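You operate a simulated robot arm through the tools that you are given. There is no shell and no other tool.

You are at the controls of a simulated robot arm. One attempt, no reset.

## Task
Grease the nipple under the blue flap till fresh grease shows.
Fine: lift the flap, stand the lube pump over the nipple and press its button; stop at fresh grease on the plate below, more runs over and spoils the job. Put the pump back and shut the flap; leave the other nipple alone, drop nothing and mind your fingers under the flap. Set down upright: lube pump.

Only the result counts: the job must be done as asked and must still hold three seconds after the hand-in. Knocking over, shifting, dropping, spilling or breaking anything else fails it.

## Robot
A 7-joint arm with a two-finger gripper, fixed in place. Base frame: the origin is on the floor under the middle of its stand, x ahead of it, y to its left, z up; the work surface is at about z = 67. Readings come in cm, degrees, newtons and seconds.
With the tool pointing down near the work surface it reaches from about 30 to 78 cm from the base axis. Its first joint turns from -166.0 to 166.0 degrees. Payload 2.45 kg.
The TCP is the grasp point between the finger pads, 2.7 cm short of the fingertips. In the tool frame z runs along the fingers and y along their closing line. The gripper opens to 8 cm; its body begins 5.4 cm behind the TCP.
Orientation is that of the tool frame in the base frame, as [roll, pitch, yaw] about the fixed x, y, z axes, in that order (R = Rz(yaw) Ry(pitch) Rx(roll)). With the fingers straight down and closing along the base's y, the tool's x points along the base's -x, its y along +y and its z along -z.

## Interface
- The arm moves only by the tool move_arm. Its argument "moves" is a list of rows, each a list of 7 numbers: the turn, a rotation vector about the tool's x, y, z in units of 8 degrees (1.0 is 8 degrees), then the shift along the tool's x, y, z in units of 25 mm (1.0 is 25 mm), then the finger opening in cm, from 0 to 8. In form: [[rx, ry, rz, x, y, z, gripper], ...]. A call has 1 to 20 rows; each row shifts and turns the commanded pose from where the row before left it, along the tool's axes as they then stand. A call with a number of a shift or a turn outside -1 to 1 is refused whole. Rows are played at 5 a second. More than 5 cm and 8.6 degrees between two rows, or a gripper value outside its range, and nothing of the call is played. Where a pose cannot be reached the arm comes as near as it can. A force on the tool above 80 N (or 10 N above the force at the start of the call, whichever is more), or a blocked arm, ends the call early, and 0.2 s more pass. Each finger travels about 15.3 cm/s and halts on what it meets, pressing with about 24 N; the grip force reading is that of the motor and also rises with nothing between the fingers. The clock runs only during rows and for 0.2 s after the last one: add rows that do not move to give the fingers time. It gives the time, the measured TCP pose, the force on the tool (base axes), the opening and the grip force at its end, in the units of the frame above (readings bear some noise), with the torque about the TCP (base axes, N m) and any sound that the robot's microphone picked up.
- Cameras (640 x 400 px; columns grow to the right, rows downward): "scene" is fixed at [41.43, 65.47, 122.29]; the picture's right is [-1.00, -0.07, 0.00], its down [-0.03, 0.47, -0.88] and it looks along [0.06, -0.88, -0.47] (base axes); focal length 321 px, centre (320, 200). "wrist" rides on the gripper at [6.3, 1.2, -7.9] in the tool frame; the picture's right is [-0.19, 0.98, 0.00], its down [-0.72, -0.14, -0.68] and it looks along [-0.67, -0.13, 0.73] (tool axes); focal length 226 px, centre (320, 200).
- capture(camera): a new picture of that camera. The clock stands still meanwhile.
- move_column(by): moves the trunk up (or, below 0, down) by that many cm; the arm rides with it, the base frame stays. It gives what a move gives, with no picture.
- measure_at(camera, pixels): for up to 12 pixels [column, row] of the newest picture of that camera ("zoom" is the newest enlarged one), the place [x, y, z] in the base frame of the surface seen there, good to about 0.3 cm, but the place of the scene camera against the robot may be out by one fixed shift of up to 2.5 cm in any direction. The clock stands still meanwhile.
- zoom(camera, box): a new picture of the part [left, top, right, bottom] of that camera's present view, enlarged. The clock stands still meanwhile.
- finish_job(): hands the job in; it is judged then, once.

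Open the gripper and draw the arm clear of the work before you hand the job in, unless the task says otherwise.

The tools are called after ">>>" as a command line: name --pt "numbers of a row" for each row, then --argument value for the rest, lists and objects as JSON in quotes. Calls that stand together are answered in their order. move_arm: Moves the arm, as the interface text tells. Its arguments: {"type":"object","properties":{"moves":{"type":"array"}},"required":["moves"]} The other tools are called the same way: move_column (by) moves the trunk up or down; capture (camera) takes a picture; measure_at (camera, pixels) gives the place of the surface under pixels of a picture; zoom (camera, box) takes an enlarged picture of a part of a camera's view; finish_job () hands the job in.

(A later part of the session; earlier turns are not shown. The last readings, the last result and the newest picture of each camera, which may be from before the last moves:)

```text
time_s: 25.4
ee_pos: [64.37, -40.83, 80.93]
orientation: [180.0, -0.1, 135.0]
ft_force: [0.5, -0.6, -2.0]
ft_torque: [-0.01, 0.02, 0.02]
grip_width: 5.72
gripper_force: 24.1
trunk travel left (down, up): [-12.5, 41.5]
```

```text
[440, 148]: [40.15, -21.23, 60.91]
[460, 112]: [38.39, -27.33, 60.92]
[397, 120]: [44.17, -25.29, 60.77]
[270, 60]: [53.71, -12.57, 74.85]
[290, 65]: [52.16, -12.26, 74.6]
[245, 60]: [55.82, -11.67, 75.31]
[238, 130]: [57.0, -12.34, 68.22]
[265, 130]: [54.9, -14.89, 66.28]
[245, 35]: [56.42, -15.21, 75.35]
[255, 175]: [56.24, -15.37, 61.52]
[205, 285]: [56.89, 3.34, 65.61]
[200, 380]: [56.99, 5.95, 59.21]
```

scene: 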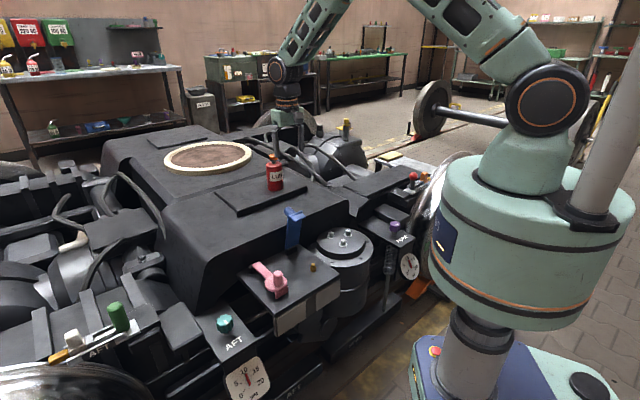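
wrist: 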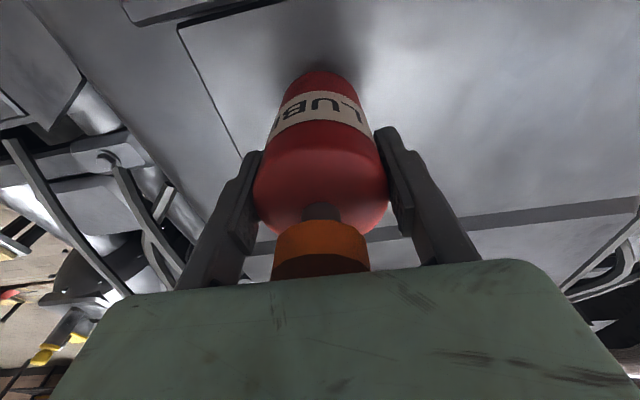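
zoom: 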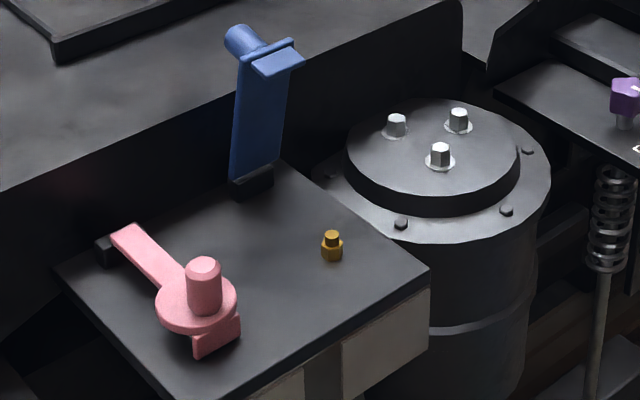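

The nipple in the scene view is at about (48.6,-8,61), and with the camera shift of roughly (+1,+0.6,+1.25) that puts it near (47.6,-8.5). I'll raise the pump and carry it over to hover beside the nipple, keeping its bottom well above the open flap.

>>> move_arm --pt "0 0 0 0 0 -0.6 4.0" --pt "0 0 0 0 0 -0.8 4.0" --pt "0 0 0 0 0 -0.8 4.0" --pt "0 0 0 0 0 -0.8 4.0" --pt "0 0 0 0 0 -0.8 4.0" --pt "0 0 0 0 0 0 4.0"

>>> move_arm --pt "0 0 0 0.43 0.21 0 4.0" --pt "0 0 0 0.87 0.424 0 4.0" --pt "0 0 0 0.87 0.424 0 4.0" --pt "0 0 0 0.87 0.424 0 4.0" --pt "0 0 0 0.87 0.424 0 4.0" --pt "0 0 0 0.87 0.424 0 4.0" --pt "0 0 0 0.87 0.424 0 4.0" --pt "0 0 0 0.87 0.424 0 4.0" --pt "0 0 0 0.87 0.424 0 4.0" --pt "0 0 0 0.87 0.424 0 4.0" --pt "0 0 0 0.87 0.424 0 4.0" --pt "0 0 0 0.87 0.424 0 4.0" --pt "0 0 0 0.87 0.424 0 4.0" --pt "0 0 0 0.87 0.424 0 4.0" --pt "0 0 0 0.87 0.424 0 4.0" --pt "0 0 0 0.87 0.424 0 4.0" --pt "0 0 0 0.43 0.21 0 4.0" --pt "0 0 0 0 0 0 4.0"

>>> capture --camera "wrist"

>>> capture --camera "scene"

```text
time_s: 26.8
ee_pos: [64.33, -40.87, 90.16]
orientation: [-180.0, -0.2, 135.1]
ft_force: [0.3, 0.6, -1.3]
ft_torque: [-0.03, -0.01, -0.02]
grip_width: 5.71
gripper_force: 24.1
trunk travel left (down, up): [-12.5, 41.5]
```

```text
time_s: 30.6
ee_pos: [51.61, -4.27, 90.27]
orientation: [179.9, -0.2, 135.0]
ft_force: [-1.1, 0.0, -1.2]
ft_torque: [0.0, 0.0, 0.01]
grip_width: 5.69
gripper_force: 23.9
trunk travel left (down, up): [-12.5, 41.5]
```

```text
taken
```

wrist: 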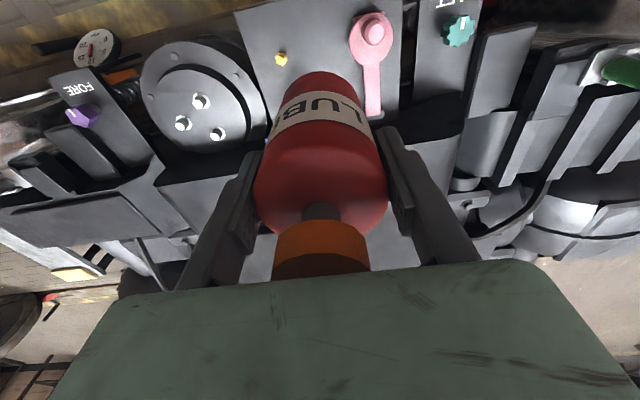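

```text
taken
```

scene: 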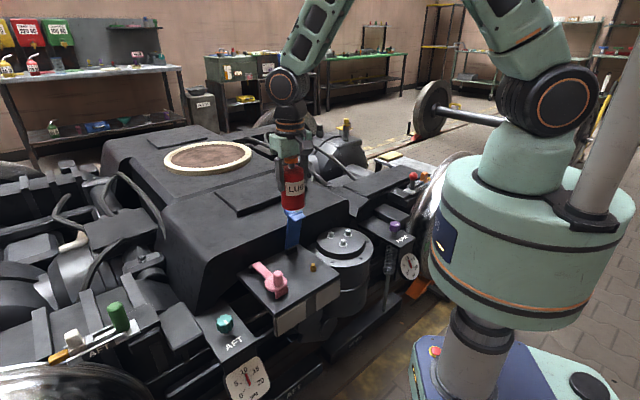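

The brass nipple is visible at (281,59) in the wrist view. I'll zoom and measure it with this calibrated camera.

>>> zoom --camera "wrist" --box '[236, 20, 326, 90]'

```text
5.71 times, centred on (281, 55) of wrist
```

zoom: 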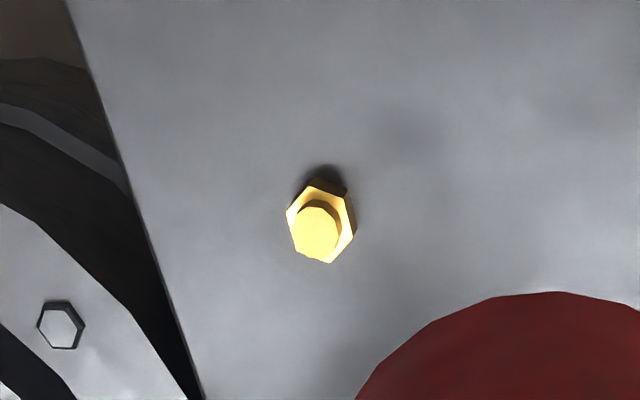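

>>> measure_at --camera "zoom" --pixels '[[317, 230], [305, 232], [330, 230], [317, 215], [317, 245], [330, 255], [295, 220], [348, 225], [320, 185], [335, 188], [317, 160], [400, 200]]'

```text
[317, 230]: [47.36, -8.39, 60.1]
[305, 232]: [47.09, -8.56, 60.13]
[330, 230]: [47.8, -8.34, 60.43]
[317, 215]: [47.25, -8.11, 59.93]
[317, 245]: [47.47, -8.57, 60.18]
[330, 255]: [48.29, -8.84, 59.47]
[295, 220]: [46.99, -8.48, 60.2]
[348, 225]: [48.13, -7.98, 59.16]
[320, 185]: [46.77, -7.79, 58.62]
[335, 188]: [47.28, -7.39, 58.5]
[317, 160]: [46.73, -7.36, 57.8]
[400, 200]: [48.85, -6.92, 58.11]
```

The nipple is at (47.4,-8.4) with its top at z≈60.2, 2 cm above the plate and on the flap's centreline. I'll shift the pump 5.9 cm across to stand over it and lower to about 2 cm above contact.

>>> move_arm --pt "0 0 0 0.01 -0.5 0 4.0" --pt "0 0 0 0.01 -0.7 0 4.0" --pt "0 0 0 0 -0.7 0 4.0" --pt "0 0 0 0 -0.46 0 4.0" --pt "0 0 0 0 0 0.4 4.0" --pt "0 0 0 0 0 0.8 4.0" --pt "0 0 0 0 0 0.8 4.0" --pt "0 0 0 0 0 0.8 4.0" --pt "0 0 0 0 0 0.8 4.0" --pt "0 0 0 0 0 0.8 4.0" --pt "0 0 0 0 0 0.8 4.0" --pt "0 0 0 0 0 0.8 4.0" --pt "0 0 0 0 0 0.8 4.0" --pt "0 0 0 0 0 0.8 4.0" --pt "0 0 0 0 0 0 4.0"

>>> capture --camera "wrist"

>>> zoom --camera "scene" --box '[240, 200, 380, 310]'

```text
time_s: 33.8
ee_pos: [47.61, -8.55, 71.31]
orientation: [180.0, -0.2, 135.1]
ft_force: [-0.2, 0.1, -1.7]
ft_torque: [0.0, 0.02, -0.02]
grip_width: 5.69
gripper_force: 24.3
trunk travel left (down, up): [-12.5, 41.5]
```

```text
taken
```

wrist: 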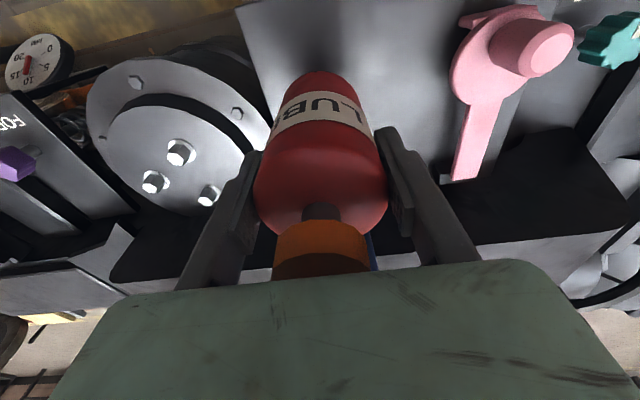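

```text
3.64 times, centred on (310, 255) of scene
```

zoom: 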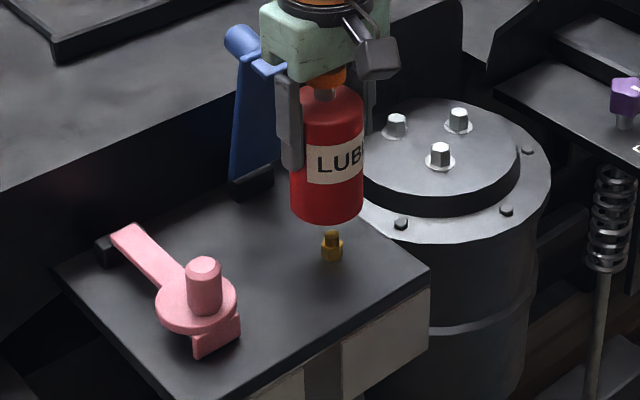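

The pump hovers about a centimetre above the nipple. I'll measure pump and nipple together in the same scene zoom to check their relative alignment, since the shift cancels.

>>> measure_at --camera "zoom" --pixels '[[326, 210], [326, 195], [294, 205], [359, 205], [310, 210], [343, 210], [332, 240], [332, 250], [324, 248], [340, 248], [332, 234], [332, 258]]'

>>> zoom --camera "scene" --box '[290, 240, 340, 275]'

```text
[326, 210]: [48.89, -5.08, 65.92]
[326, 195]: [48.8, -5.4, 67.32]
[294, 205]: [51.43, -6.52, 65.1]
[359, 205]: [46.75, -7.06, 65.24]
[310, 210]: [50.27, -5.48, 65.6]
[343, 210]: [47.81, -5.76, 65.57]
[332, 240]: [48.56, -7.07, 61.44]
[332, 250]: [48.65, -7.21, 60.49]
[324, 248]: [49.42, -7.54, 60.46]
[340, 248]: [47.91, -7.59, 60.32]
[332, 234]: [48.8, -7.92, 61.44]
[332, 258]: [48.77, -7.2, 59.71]
```

```text
11.43 times, centred on (315, 258) of scene
```

zoom: 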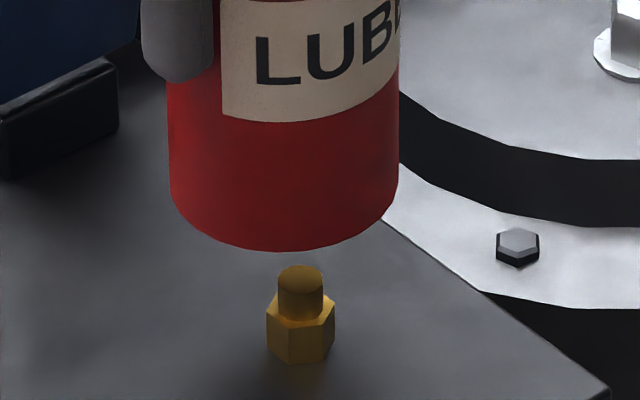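

The pump axis is about 0.3-0.4 cm too far in x (pump centre at column 284 vs nipple 301 in the last zoom). I'll nudge it back and check again.

>>> move_arm --pt "0 0 0 0.11 -0.08 0 4.0" --pt "0 0 0 0 0 0 4.0" --pt "0 0 0 0 0 0 4.0"

>>> zoom --camera "scene" --box '[290, 240, 340, 275]'

>>> measure_at --camera "zoom" --pixels '[[290, 225], [290, 200], [200, 210], [380, 210], [290, 150], [301, 300], [301, 310], [301, 345], [275, 340], [328, 340], [301, 275], [301, 285]]'

```text
time_s: 34.6
ee_pos: [47.18, -8.53, 71.37]
orientation: [179.9, -0.3, 135.0]
ft_force: [-1.1, -0.7, -1.6]
ft_torque: [-0.04, -0.02, 0.0]
grip_width: 5.69
gripper_force: 24.2
trunk travel left (down, up): [-12.5, 41.5]
```

```text
11.43 times, centred on (315, 258) of scene
```

zoom: 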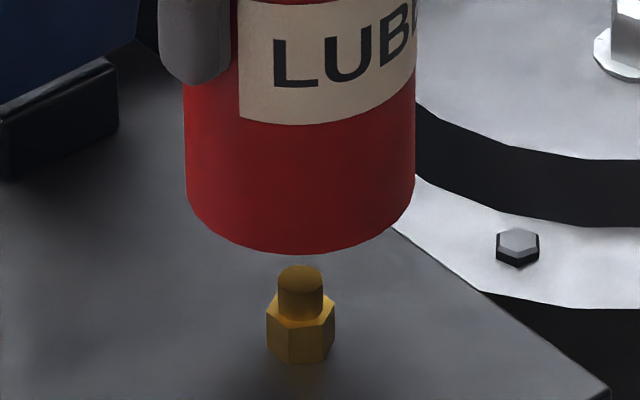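

```text
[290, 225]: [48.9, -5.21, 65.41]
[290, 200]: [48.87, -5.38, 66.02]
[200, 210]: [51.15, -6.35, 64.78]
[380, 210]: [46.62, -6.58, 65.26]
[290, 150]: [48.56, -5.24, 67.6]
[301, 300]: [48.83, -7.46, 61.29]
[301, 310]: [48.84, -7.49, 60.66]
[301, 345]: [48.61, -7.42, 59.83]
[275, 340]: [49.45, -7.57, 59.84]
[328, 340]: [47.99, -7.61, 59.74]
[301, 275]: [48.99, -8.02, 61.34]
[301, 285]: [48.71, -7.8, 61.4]
```

Aligned now: pump centre at column 300, nipple at 301, and depths agree within 2 mm. I'll lower slowly toward the nipple while watching the vertical force.

>>> move_arm --pt "0 0 0 0 0 0.2 4.0" --pt "0 0 0 0 0 0.2 4.0" --pt "0 0 0 0 0 0.2 4.0" --pt "0 0 0 0 0 0.2 4.0" --pt "0 0 0 0 0 0.2 4.0" --pt "0 0 0 0 0 0 4.0"

>>> zoom --camera "scene" --box '[290, 240, 340, 275]'

```text
time_s: 36.0
ee_pos: [47.13, -8.48, 68.92]
orientation: [-179.9, -0.1, 134.9]
ft_force: [-0.3, 0.0, -2.1]
ft_torque: [-0.02, 0.0, 0.01]
grip_width: 5.68
gripper_force: 24.3
trunk travel left (down, up): [-12.5, 41.5]
```

```text
11.43 times, centred on (315, 258) of scene
```

zoom: 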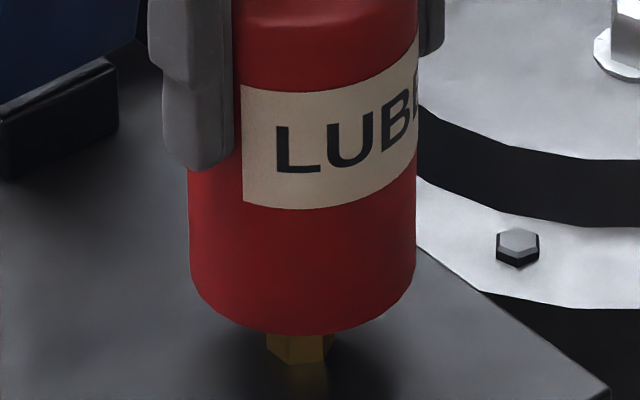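

No contact yet; the pump bottom is just at nipple-top height. I'll continue in 2.5 mm steps.

>>> move_arm --pt "0 0 0 0 0 0.1 4.0" --pt "0 0 0 0 0 0.1 4.0" --pt "0 0 0 0 0 0.1 4.0" --pt "0 0 0 0 0 0.1 4.0" --pt "0 0 0 0 0 0 4.0"

>>> zoom --camera "scene" --box '[290, 240, 340, 275]'

```text
time_s: 37.2
ee_pos: [47.1, -8.52, 67.83]
orientation: [-179.9, -0.2, 135.0]
ft_force: [-0.7, -0.2, -1.5]
ft_torque: [0.01, 0.01, -0.01]
grip_width: 5.7
gripper_force: 24.0
trunk travel left (down, up): [-12.5, 41.5]
```

```text
11.43 times, centred on (315, 258) of scene
```

zoom: 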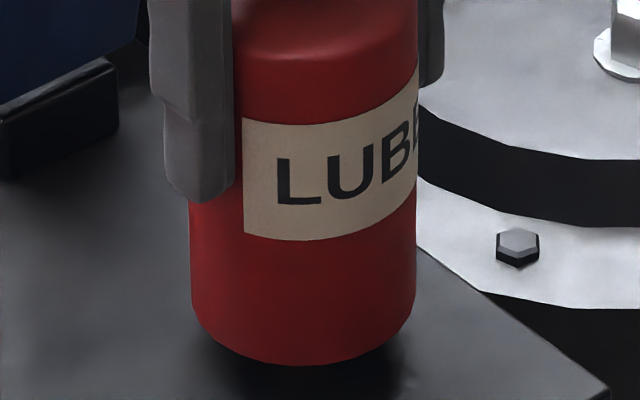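

The nipple slips inside the hollow foot with no contact force. I'll keep lowering until the foot meets the plate, expected at TCP z≈66.3.

>>> move_arm --pt "0 0 0 0 0 0.1 4.0" --pt "0 0 0 0 0 0.1 4.0" --pt "0 0 0 0 0 0.1 4.0" --pt "0 0 0 0 0 0.1 4.0" --pt "0 0 0 0 0 0.06 4.0" --pt "0 0 0 0 0 0 4.0"

>>> zoom --camera "scene" --box '[290, 240, 340, 275]'

```text
time_s: 38.6
ee_pos: [47.12, -8.54, 66.68]
orientation: [180.0, -0.1, 135.0]
ft_force: [0.4, -0.5, -1.2]
ft_torque: [-0.02, 0.0, -0.01]
grip_width: 5.7
gripper_force: 24.2
trunk travel left (down, up): [-12.5, 41.5]
```

```text
11.43 times, centred on (315, 258) of scene
```

zoom: 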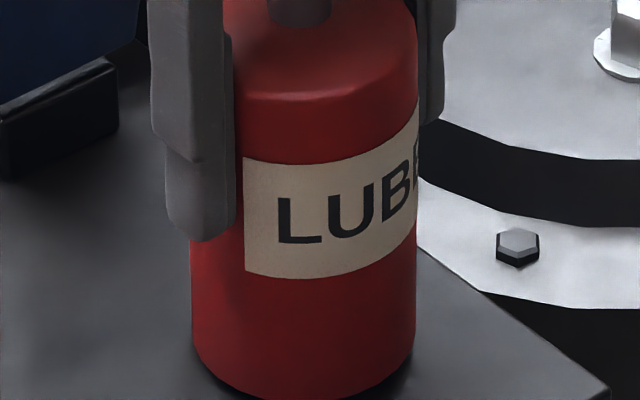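

Still free of contact at z=66.68. I'll lower in 1 mm steps until the force shows the plate.

>>> move_arm --pt "0 0 0 0 0 0.04 4.0" --pt "0 0 0 0 0 0.04 4.0" --pt "0 0 0 0 0 0.04 4.0" --pt "0 0 0 0 0 0 4.0"

>>> zoom --camera "scene" --box '[280, 235, 350, 285]'

```text
time_s: 39.6
ee_pos: [47.1, -8.49, 66.47]
orientation: [179.9, -0.2, 135.1]
ft_force: [0.4, 0.1, -1.1]
ft_torque: [-0.01, -0.01, -0.02]
grip_width: 5.7
gripper_force: 23.8
trunk travel left (down, up): [-12.5, 41.5]
```

```text
8.00 times, centred on (315, 260) of scene
```

zoom: 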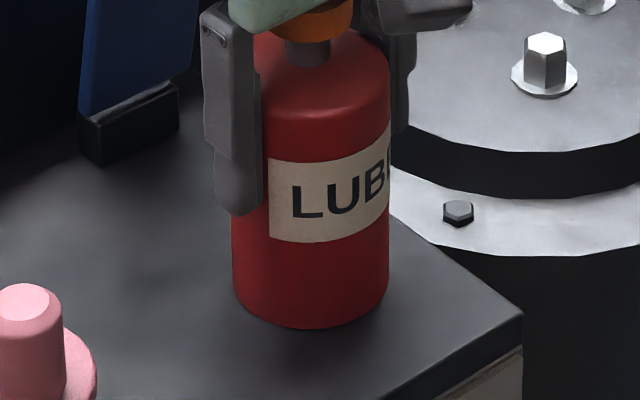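

The force still reads only the pump's weight, so I'll go down a few more millimetres in small steps.

>>> move_arm --pt "0 0 0 0 0 0.04 4.0" --pt "0 0 0 0 0 0.04 4.0" --pt "0 0 0 0 0 0 4.0"

```text
time_s: 40.4
ee_pos: [47.1, -8.56, 66.21]
orientation: [180.0, -0.1, 135.0]
ft_force: [-1.7, 0.1, 20.3]
ft_torque: [-0.18, 0.49, -0.06]
grip_width: 5.68
gripper_force: 24.0
trunk travel left (down, up): [-12.5, 41.5]
```

The foot has met the plate (20 N up). I'll ease up by under a millimetre, then release the pump slowly.

>>> move_arm --pt "0 0 0 0 0 -0.03 4.0" --pt "0 0 0 0 0 0 4.0"

>>> zoom --camera "scene" --box '[280, 235, 350, 285]'

```text
time_s: 41.0
ee_pos: [47.15, -8.44, 66.34]
orientation: [180.0, -0.1, 135.0]
ft_force: [1.8, -0.1, 10.6]
ft_torque: [-0.24, -0.02, -0.01]
grip_width: 5.67
gripper_force: 24.2
trunk travel left (down, up): [-12.5, 41.5]
```

```text
8.00 times, centred on (315, 260) of scene
```

zoom: 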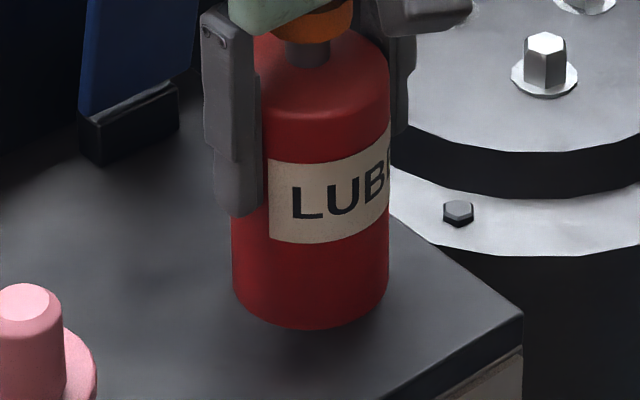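

Contact force is down to about 10 N. I'll measure the pump's bottom edge against the plate before letting go, to be sure the foot is down on the plate and not perched.

>>> measure_at --camera "zoom" --pixels '[[310, 322], [310, 316], [310, 332], [310, 345], [260, 308], [360, 308], [245, 330], [375, 330], [310, 300], [310, 270]]'

>>> zoom --camera "scene" --box '[300, 260, 330, 285]'

```text
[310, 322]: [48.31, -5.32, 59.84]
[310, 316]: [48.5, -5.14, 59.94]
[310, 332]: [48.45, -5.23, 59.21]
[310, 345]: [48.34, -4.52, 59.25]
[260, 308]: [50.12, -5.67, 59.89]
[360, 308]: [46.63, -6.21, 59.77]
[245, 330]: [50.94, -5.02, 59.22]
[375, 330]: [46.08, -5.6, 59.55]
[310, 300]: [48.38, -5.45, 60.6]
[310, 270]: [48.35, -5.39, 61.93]
```

```text
16.00 times, centred on (315, 272) of scene
```

zoom: 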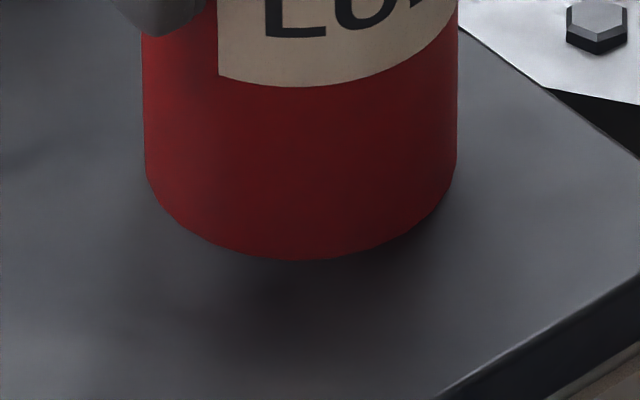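

The pump foot is on the plate (bottom 59.4-59.6 vs plate 59.25 in that camera). I'll ease off slightly more and open the fingers step by step.

>>> move_arm --pt "0 0 0 0 0 -0.02 4.0" --pt "0 0 0 0 0 0 5.6" --pt "0 0 0 0 0 0 6.0" --pt "0 0 0 0 0 0 6.6" --pt "0 0 0 0 0 0 7.3" --pt "0 0 0 0 0 0 8" --pt "0 0 0 0 0 0 8"

>>> capture --camera "wrist"

>>> zoom --camera "scene" --box '[260, 205, 370, 295]'

```text
time_s: 42.6
ee_pos: [47.16, -8.47, 66.3]
orientation: [-180.0, -0.1, 135.0]
ft_force: [-0.3, -0.3, -0.6]
ft_torque: [-0.01, 0.0, 0.03]
grip_width: 8.02
gripper_force: 0.1
trunk travel left (down, up): [-12.5, 41.5]
```

```text
taken
```

wrist: 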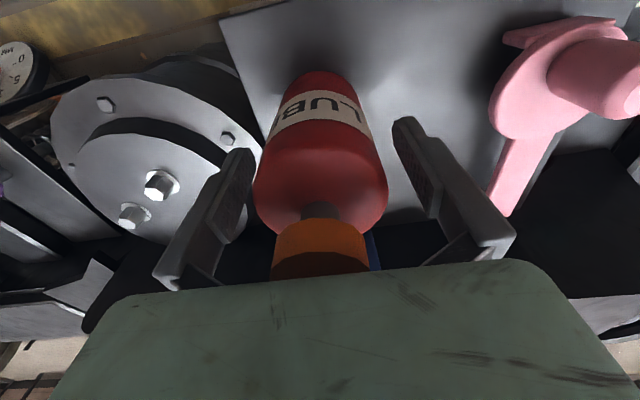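

```text
4.44 times, centred on (315, 250) of scene
```

zoom: 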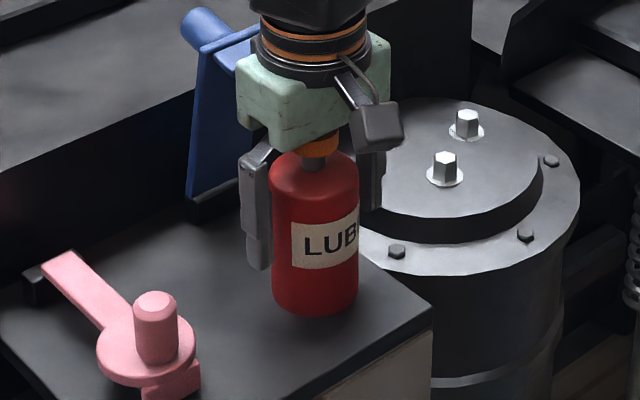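

The pump stands upright on its own over the nipple with the fingers open around it, and the palm is about half a centimetre above the orange button. I'll press with the palm: first creep down to find the button contact.

>>> move_arm --pt "0 0 0 0 0 0.06 8" --pt "0 0 0 0 0 0.06 8" --pt "0 0 0 0 0 0 8"

>>> zoom --camera "scene" --box '[285, 215, 345, 285]'

```text
time_s: 43.4
ee_pos: [47.08, -8.51, 65.98]
orientation: [179.9, -0.2, 135.0]
ft_force: [-0.7, -0.7, 0.2]
ft_torque: [0.03, -0.02, -0.02]
grip_width: 8.01
gripper_force: 0.1
trunk travel left (down, up): [-12.5, 41.5]
```

```text
5.71 times, centred on (315, 250) of scene
```

zoom: 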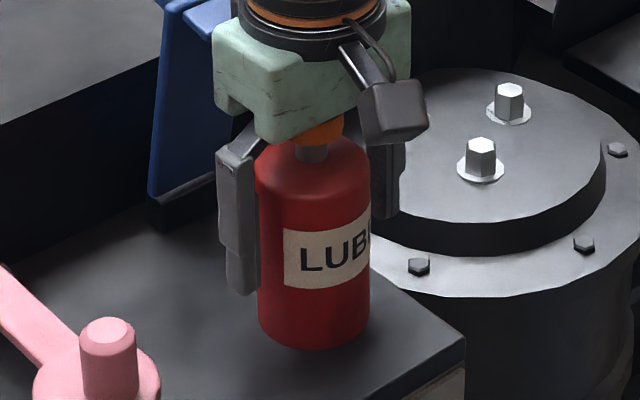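

Still no contact at z=65.98. I'll lower a little more.

>>> move_arm --pt "0 0 0 0 0 0.05 8" --pt "0 0 0 0 0 0.05 8" --pt "0 0 0 0 0 0 8"

```text
time_s: 44.2
ee_pos: [47.0, -8.49, 65.82]
orientation: [180.0, -0.2, 135.0]
ft_force: [-0.6, 0.1, 0.1]
ft_torque: [0.03, 0.04, 0.01]
grip_width: 7.97
gripper_force: 0.1
trunk travel left (down, up): [-12.5, 41.5]
```

>>> move_arm --pt "0 0 0 0 0 0.05 8" --pt "0 0 0 0 0 0.05 8" --pt "0 0 0 0 0 0 8"

>>> zoom --camera "scene" --box '[285, 215, 345, 285]'

>>> capture --camera "wrist"

```text
time_s: 45.0
ee_pos: [47.09, -8.45, 65.54]
orientation: [179.9, -0.1, 135.0]
ft_force: [-0.2, 0.3, 0.1]
ft_torque: [0.0, 0.0, -0.05]
grip_width: 7.99
gripper_force: 0.0
trunk travel left (down, up): [-12.5, 41.5]
```

```text
5.71 times, centred on (315, 250) of scene
```

zoom: 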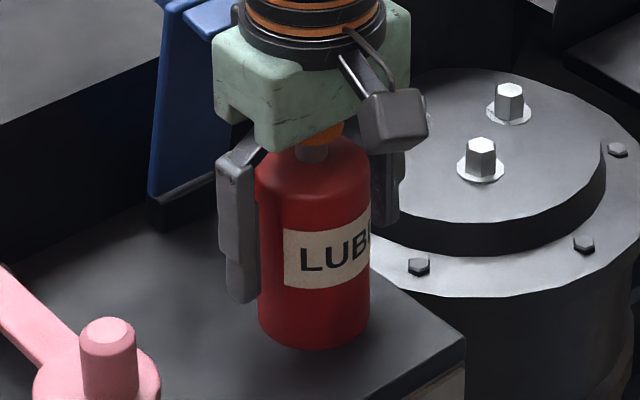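

```text
taken
```

wrist: 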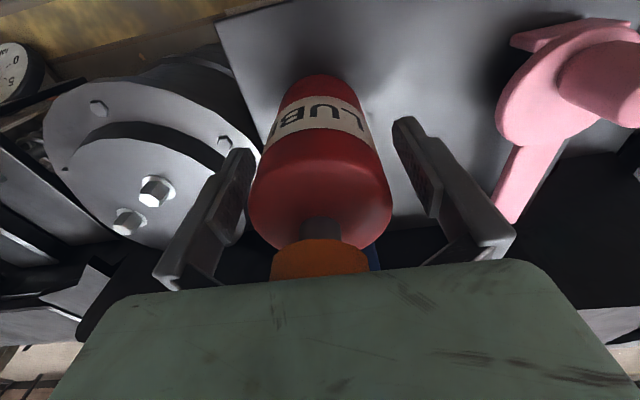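

Still free at z=65.54, with the button almost at the palm. I'll continue in small steps.

>>> move_arm --pt "0 0 0 0 0 0.05 8" --pt "0 0 0 0 0 0.05 8" --pt "0 0 0 0 0 0 8"

```text
time_s: 45.8
ee_pos: [47.16, -8.38, 65.35]
orientation: [180.0, -0.1, 135.0]
ft_force: [-0.3, -0.5, 0.2]
ft_torque: [0.0, 0.01, 0.0]
grip_width: 8.01
gripper_force: 0.1
trunk travel left (down, up): [-12.5, 41.5]
```

>>> move_arm --pt "0 0 0 0 0 0.05 8" --pt "0 0 0 0 0 0.05 8" --pt "0 0 0 0 0 0 8"

>>> zoom --camera "scene" --box '[285, 215, 345, 285]'

```text
time_s: 46.6
ee_pos: [47.22, -8.52, 65.12]
orientation: [-180.0, -0.1, 135.0]
ft_force: [0.8, -0.1, 1.1]
ft_torque: [0.03, -0.02, 0.03]
grip_width: 7.99
gripper_force: 0.1
trunk travel left (down, up): [-12.5, 41.5]
```

```text
5.71 times, centred on (315, 250) of scene
```

zoom: 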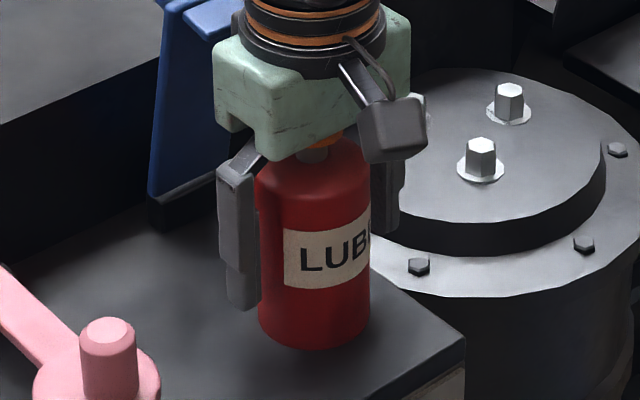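

A first hint of force (1.1 N). I'll step down another 1-2 mm and watch.

>>> move_arm --pt "0 0 0 0 0 0.04 8" --pt "0 0 0 0 0 0 8"

```text
time_s: 47.2
ee_pos: [47.08, -8.38, 65.01]
orientation: [-179.9, -0.1, 135.0]
ft_force: [-1.0, -0.1, 1.1]
ft_torque: [0.04, -0.03, -0.02]
grip_width: 7.99
gripper_force: 0.0
trunk travel left (down, up): [-12.5, 41.5]
```

>>> move_arm --pt "0 0 0 0 0 0.04 8" --pt "0 0 0 0 0 0.04 8" --pt "0 0 0 0 0 0 8"

>>> zoom --camera "scene" --box '[285, 215, 345, 285]'

>>> capture --camera "wrist"

```text
time_s: 48.0
ee_pos: [47.09, -8.45, 64.75]
orientation: [180.0, -0.1, 135.0]
ft_force: [0.9, 0.2, 1.7]
ft_torque: [-0.03, 0.06, 0.01]
grip_width: 8.02
gripper_force: 0.0
trunk travel left (down, up): [-12.5, 41.5]
```

```text
5.71 times, centred on (315, 250) of scene
```

zoom: 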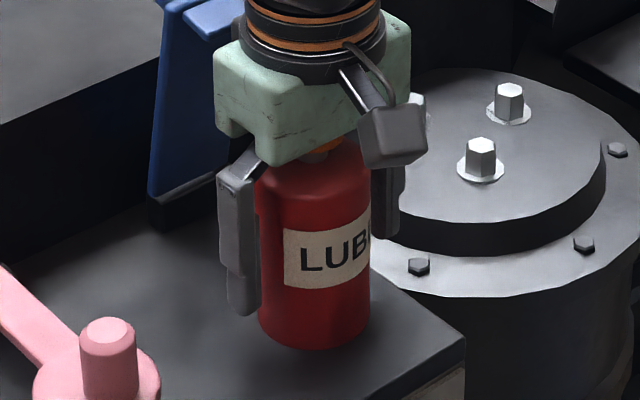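

```text
taken
```

wrist: 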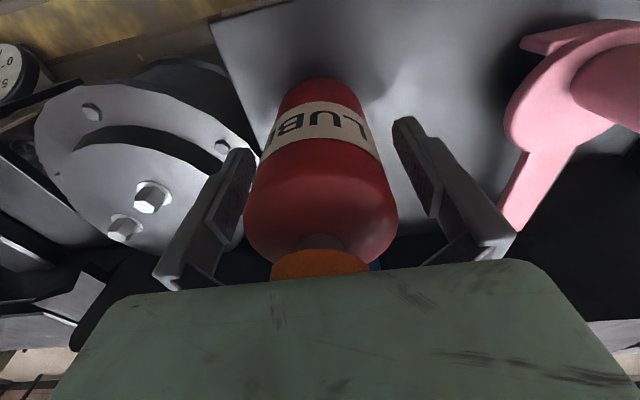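

The neck is shortening in the wrist view and the force is 1.7 N, so the button is starting to go down. I'll press one more millimetre at a time and look at the plate after each.

>>> move_arm --pt "0 0 0 0 0 0.04 8"

>>> zoom --camera "scene" --box '[285, 235, 345, 290]'

>>> zoom --camera "wrist" --box '[220, 60, 420, 290]'

```text
time_s: 48.4
ee_pos: [47.11, -8.49, 64.64]
orientation: [179.9, -0.1, 135.0]
ft_force: [0.1, -1.2, 1.9]
ft_torque: [0.02, -0.01, 0.01]
grip_width: 8.01
gripper_force: 0.0
trunk travel left (down, up): [-12.5, 41.5]
```

```text
7.27 times, centred on (315, 262) of scene
```

zoom: 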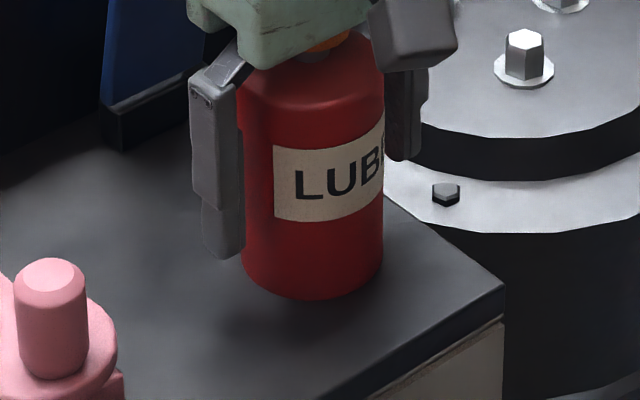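

```text
1.74 times, centred on (320, 175) of wrist
```

zoom: 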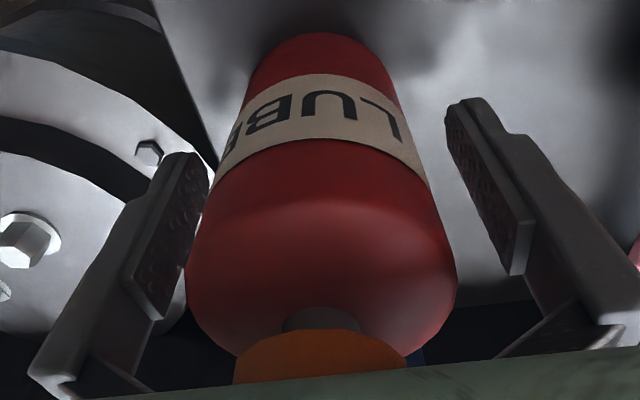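

The button is partway down with 1.9 N and there is no grease on the plate yet. I'll press another two millimetres.

>>> move_arm --pt "0 0 0 0 0 0.04 8" --pt "0 0 0 0 0 0.04 8"

>>> zoom --camera "scene" --box '[285, 235, 345, 290]'

>>> zoom --camera "wrist" --box '[220, 60, 420, 290]'

```text
time_s: 49.0
ee_pos: [47.07, -8.53, 64.55]
orientation: [180.0, -0.1, 135.0]
ft_force: [0.3, -0.2, 3.1]
ft_torque: [0.01, -0.04, 0.05]
grip_width: 7.99
gripper_force: 0.0
trunk travel left (down, up): [-12.5, 41.5]
```

```text
7.27 times, centred on (315, 262) of scene
```

zoom: 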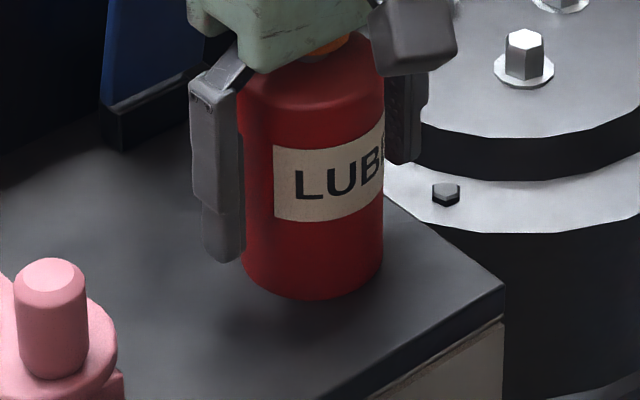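

```text
1.74 times, centred on (320, 175) of wrist
```

zoom: 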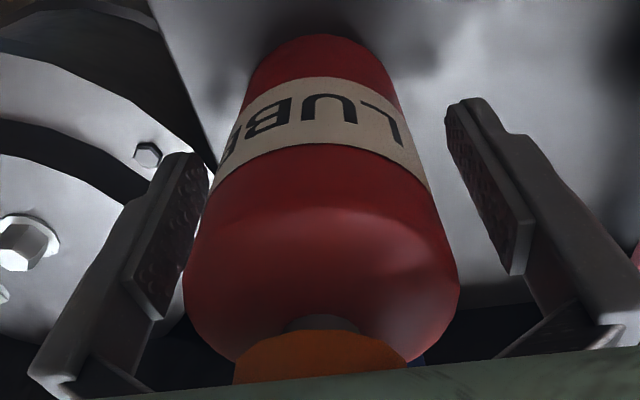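

Force is 3.1 N, the neck is nearly gone and the plate is still clean. I'll press another two millimetres.

>>> move_arm --pt "0 0 0 0 0 0.04 8" --pt "0 0 0 0 0 0.04 8"

>>> zoom --camera "scene" --box '[285, 235, 345, 290]'

>>> zoom --camera "wrist" --box '[220, 60, 420, 290]'

```text
time_s: 49.6
ee_pos: [47.07, -8.46, 64.18]
orientation: [-180.0, -0.1, 135.0]
ft_force: [-0.3, 1.1, 3.2]
ft_torque: [-0.03, -0.02, 0.0]
grip_width: 7.99
gripper_force: 0.0
trunk travel left (down, up): [-12.5, 41.5]
```

```text
7.27 times, centred on (315, 262) of scene
```

zoom: 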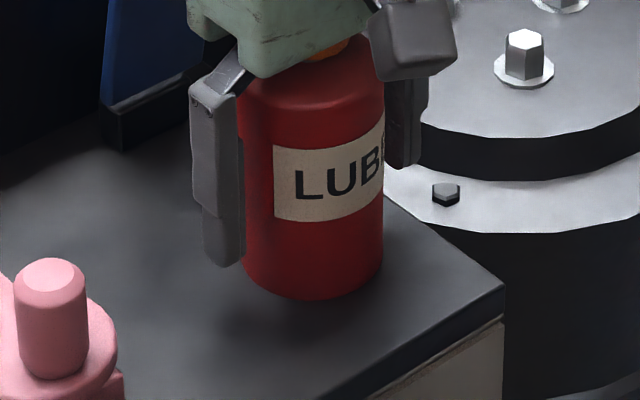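

```text
1.74 times, centred on (320, 175) of wrist
```

zoom: 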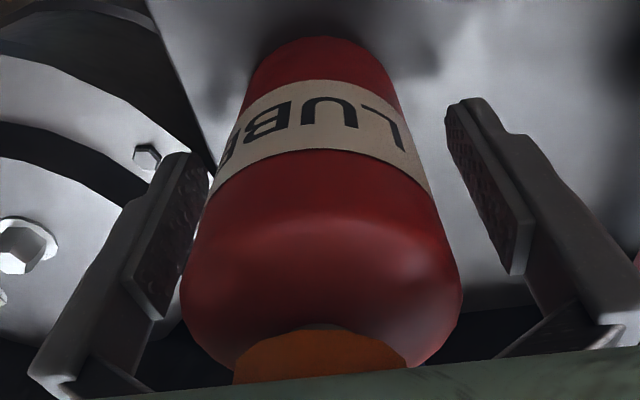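

The button is nearly at the shoulder. I'll press one more millimetre and look for a click or a rise in force.

>>> move_arm --pt "0 0 0 0 0 0.05 8"

>>> zoom --camera "wrist" --box '[220, 60, 420, 290]'

>>> zoom --camera "scene" --box '[285, 235, 345, 290]'

```text
time_s: 50.0
ee_pos: [47.12, -8.41, 64.11]
orientation: [180.0, -0.1, 135.0]
ft_force: [-1.6, -0.3, 3.2]
ft_torque: [-0.03, -0.06, 0.0]
grip_width: 8.01
gripper_force: 0.0
trunk travel left (down, up): [-12.5, 41.5]
```

```text
1.74 times, centred on (320, 175) of wrist
```

zoom: 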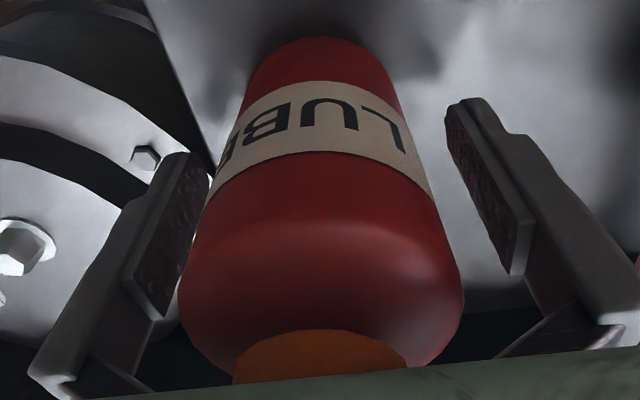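

```text
7.27 times, centred on (315, 262) of scene
```

zoom: 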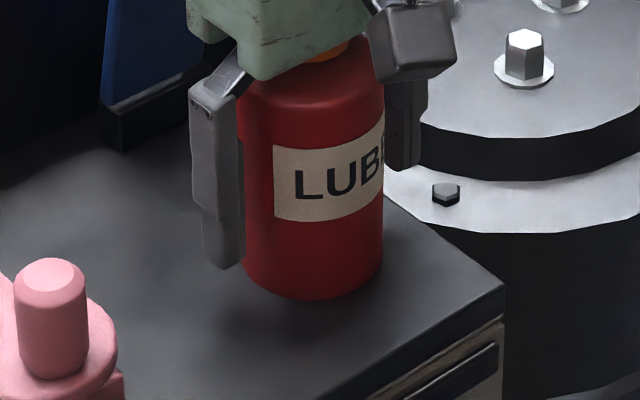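

Something new: on the light panel below the plate edge, at zoom (430,370), a dark strip has appeared. I'll zoom there at once, with the clock standing still.

>>> zoom --camera "scene" --box '[270, 260, 350, 330]'

>>> zoom --camera "scene" --box '[305, 270, 345, 305]'

```text
5.71 times, centred on (310, 295) of scene
```

zoom: 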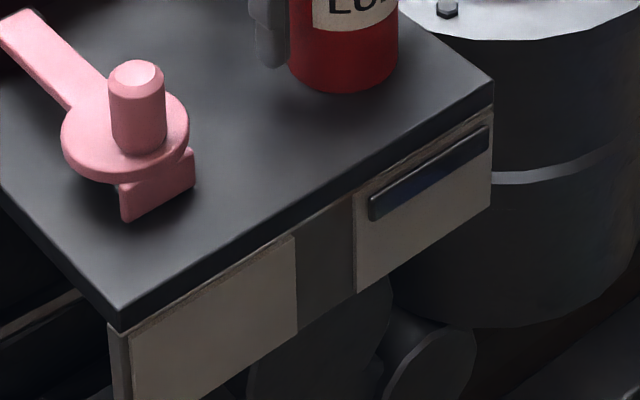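

```text
11.43 times, centred on (325, 288) of scene
```

zoom: 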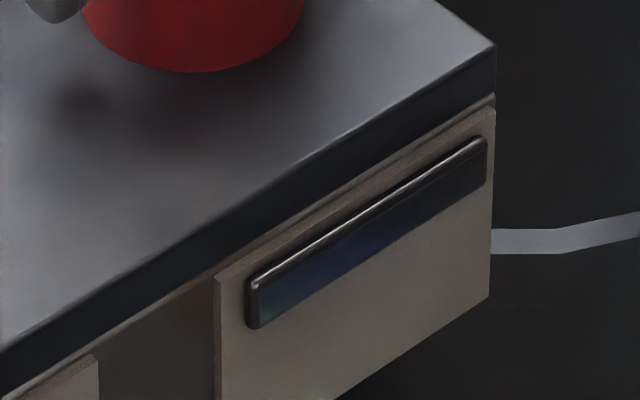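

A dark, glossy strip has been pushed out on the light panel below the blue nipple, which looks like old black grease from this stroke. I'll let the button up promptly and look again.

>>> move_arm --pt "0 0 0 0 0 -0.6 8"

>>> zoom --camera "scene" --box '[305, 270, 345, 305]'

>>> zoom --camera "scene" --box '[270, 215, 350, 330]'

>>> zoom --camera "wrist" --box '[220, 60, 420, 290]'

```text
time_s: 50.4
ee_pos: [47.02, -8.43, 65.75]
orientation: [-179.9, -0.2, 135.0]
ft_force: [-0.2, -0.3, -0.2]
ft_torque: [-0.01, 0.01, 0.02]
grip_width: 8.0
gripper_force: 0.0
trunk travel left (down, up): [-12.5, 41.5]
```

```text
11.43 times, centred on (325, 288) of scene
```

zoom: 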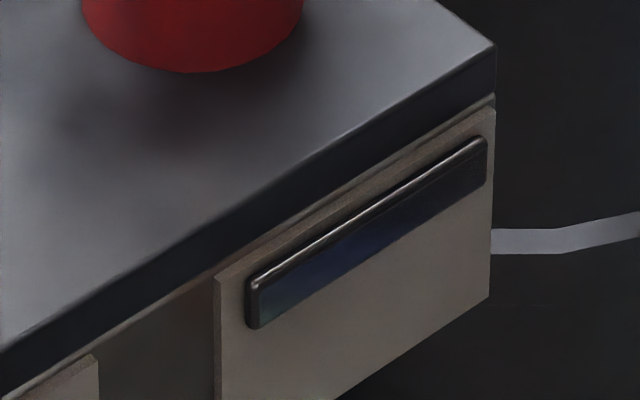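

```text
3.48 times, centred on (310, 272) of scene
```

zoom: 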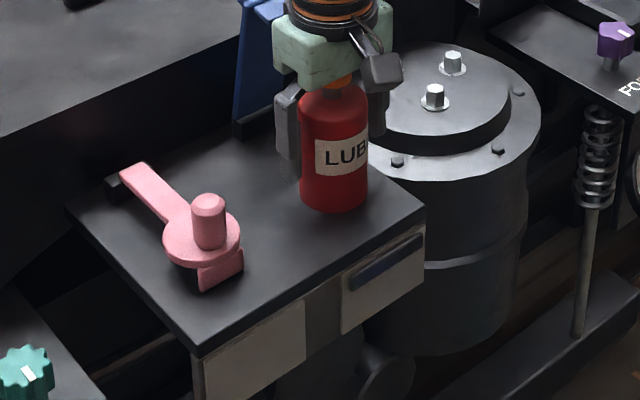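

```text
1.74 times, centred on (320, 175) of wrist
```

zoom: 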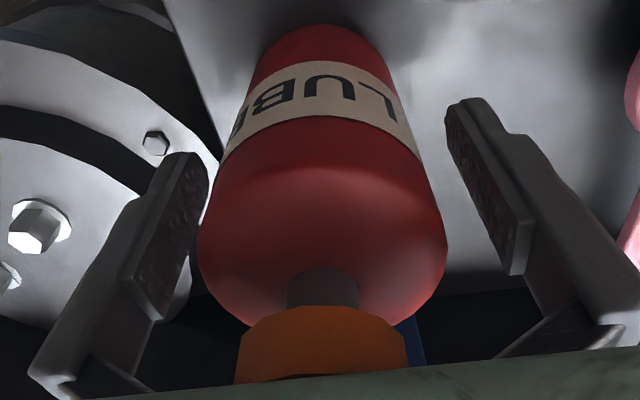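

The strip stayed the same size after release, so it is one batch per stroke. I'll zoom as far as possible to judge its colour before deciding on another stroke.

>>> zoom --camera "scene" --box '[324, 278, 350, 302]'

>>> measure_at --camera "zoom" --pixels '[[100, 250], [250, 180], [400, 100], [250, 260], [150, 330], [400, 200]]'

```text
16.00 times, centred on (337, 290) of scene
```

zoom: 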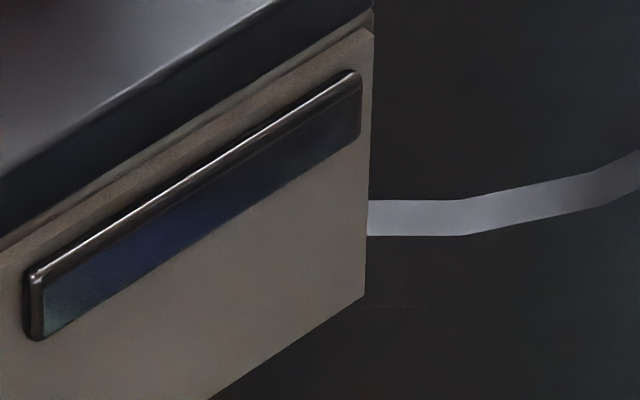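

```text
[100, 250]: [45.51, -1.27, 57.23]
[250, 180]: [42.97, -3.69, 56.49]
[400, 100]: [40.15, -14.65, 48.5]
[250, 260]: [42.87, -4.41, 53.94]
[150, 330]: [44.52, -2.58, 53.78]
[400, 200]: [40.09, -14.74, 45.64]
```

The strip is glossy black with only reflections of the robot's base in it, so it is old grease being driven out; fresh grease hasn't shown yet. I'll give a second stroke to the same depth and look straight away.

>>> move_arm --pt "0 0 0 0 0 0.3 8" --pt "0 0 0 0 0 0.3 8"

>>> zoom --camera "scene" --box '[305, 270, 345, 305]'

>>> zoom --camera "wrist" --box '[220, 60, 420, 290]'

```text
time_s: 51.0
ee_pos: [47.16, -8.44, 64.14]
orientation: [180.0, -0.2, 135.0]
ft_force: [-0.9, 0.3, 2.7]
ft_torque: [0.01, -0.06, 0.01]
grip_width: 7.99
gripper_force: 0.0
trunk travel left (down, up): [-12.5, 41.5]
```

```text
11.43 times, centred on (325, 288) of scene
```

zoom: 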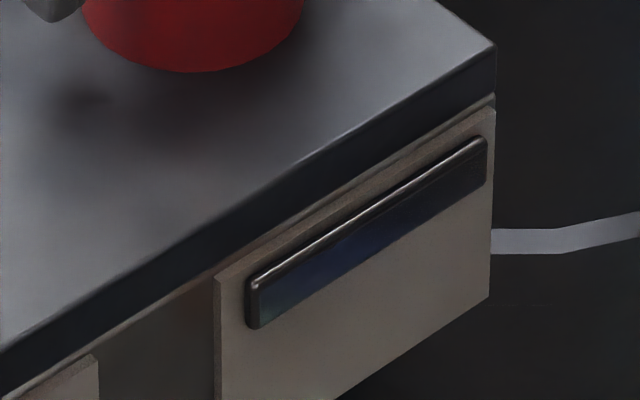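

```text
1.74 times, centred on (320, 175) of wrist
```

zoom: 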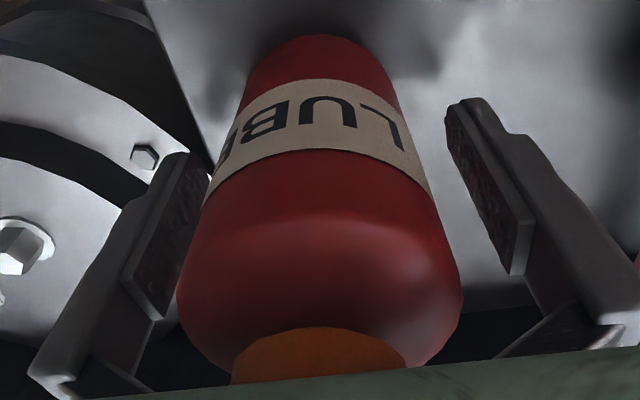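

No change in the strip yet; force is 2.7 N, slightly short of the first stroke's 3.2 N. I'll press about a millimetre further.

>>> move_arm --pt "0 0 0 0 0 0.03 8"

>>> zoom --camera "scene" --box '[305, 270, 345, 305]'

```text
time_s: 51.4
ee_pos: [47.12, -8.53, 64.09]
orientation: [180.0, 0.0, 135.0]
ft_force: [0.4, -1.8, 3.6]
ft_torque: [0.09, 0.0, -0.04]
grip_width: 7.98
gripper_force: 0.0
trunk travel left (down, up): [-12.5, 41.5]
```

```text
11.43 times, centred on (325, 288) of scene
```

zoom: 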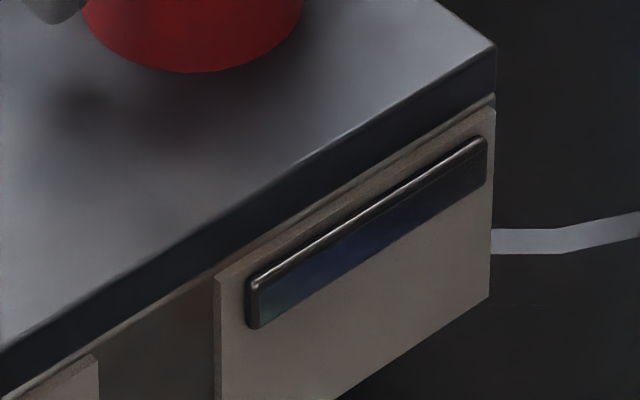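

Still unchanged. I'll go another millimetre to be sure this stroke reaches the button's end stop.

>>> move_arm --pt "0 0 0 0 0 0.04 8"

>>> zoom --camera "scene" --box '[305, 270, 345, 305]'

>>> zoom --camera "wrist" --box '[220, 60, 420, 290]'

```text
time_s: 51.8
ee_pos: [47.15, -8.47, 64.06]
orientation: [179.9, -0.1, 134.9]
ft_force: [-1.0, -1.2, 3.7]
ft_torque: [0.06, -0.02, 0.0]
grip_width: 8.0
gripper_force: 0.1
trunk travel left (down, up): [-12.5, 41.5]
```

```text
11.43 times, centred on (325, 288) of scene
```

zoom: 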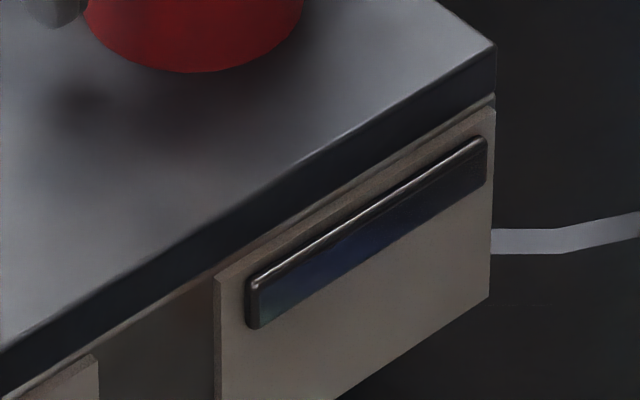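

```text
1.74 times, centred on (320, 175) of wrist
```

zoom: 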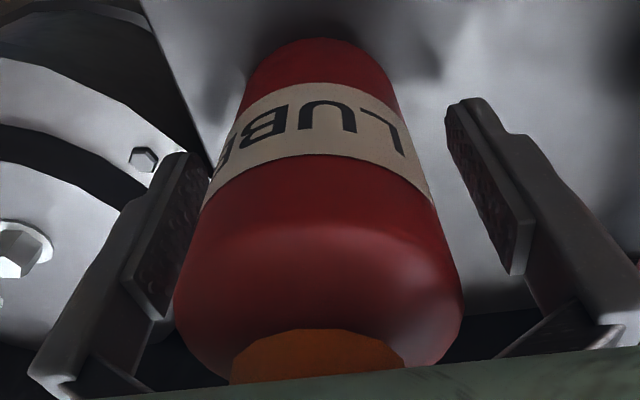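

The strip is unchanged by this second press. I'll release the button fully, check the panel, and then give the next stroke.

>>> move_arm --pt "0 0 0 0 0 -0.7 8"

>>> zoom --camera "scene" --box '[305, 270, 345, 305]'

>>> zoom --camera "wrist" --box '[200, 0, 440, 290]'

```text
time_s: 52.2
ee_pos: [47.05, -8.4, 65.76]
orientation: [-179.9, -0.2, 135.0]
ft_force: [1.1, 0.5, -0.4]
ft_torque: [0.01, 0.0, 0.02]
grip_width: 8.0
gripper_force: 0.1
trunk travel left (down, up): [-12.5, 41.5]
```

```text
11.43 times, centred on (325, 288) of scene
```

zoom: 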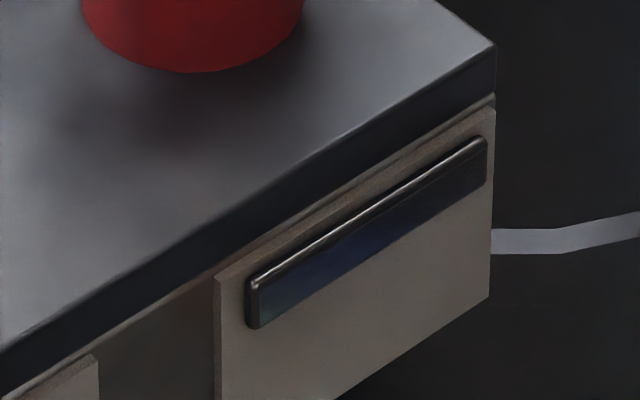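

```text
1.38 times, centred on (320, 145) of wrist
```

zoom: 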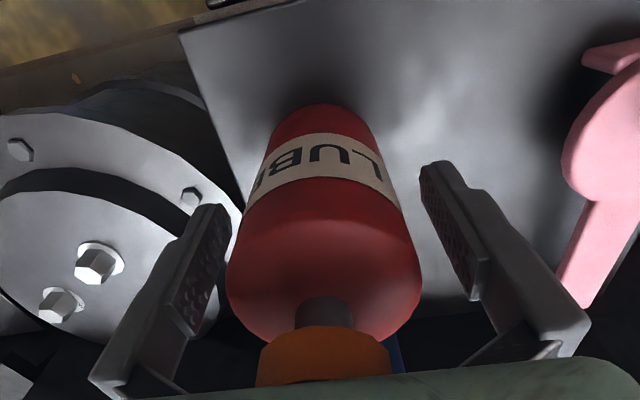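

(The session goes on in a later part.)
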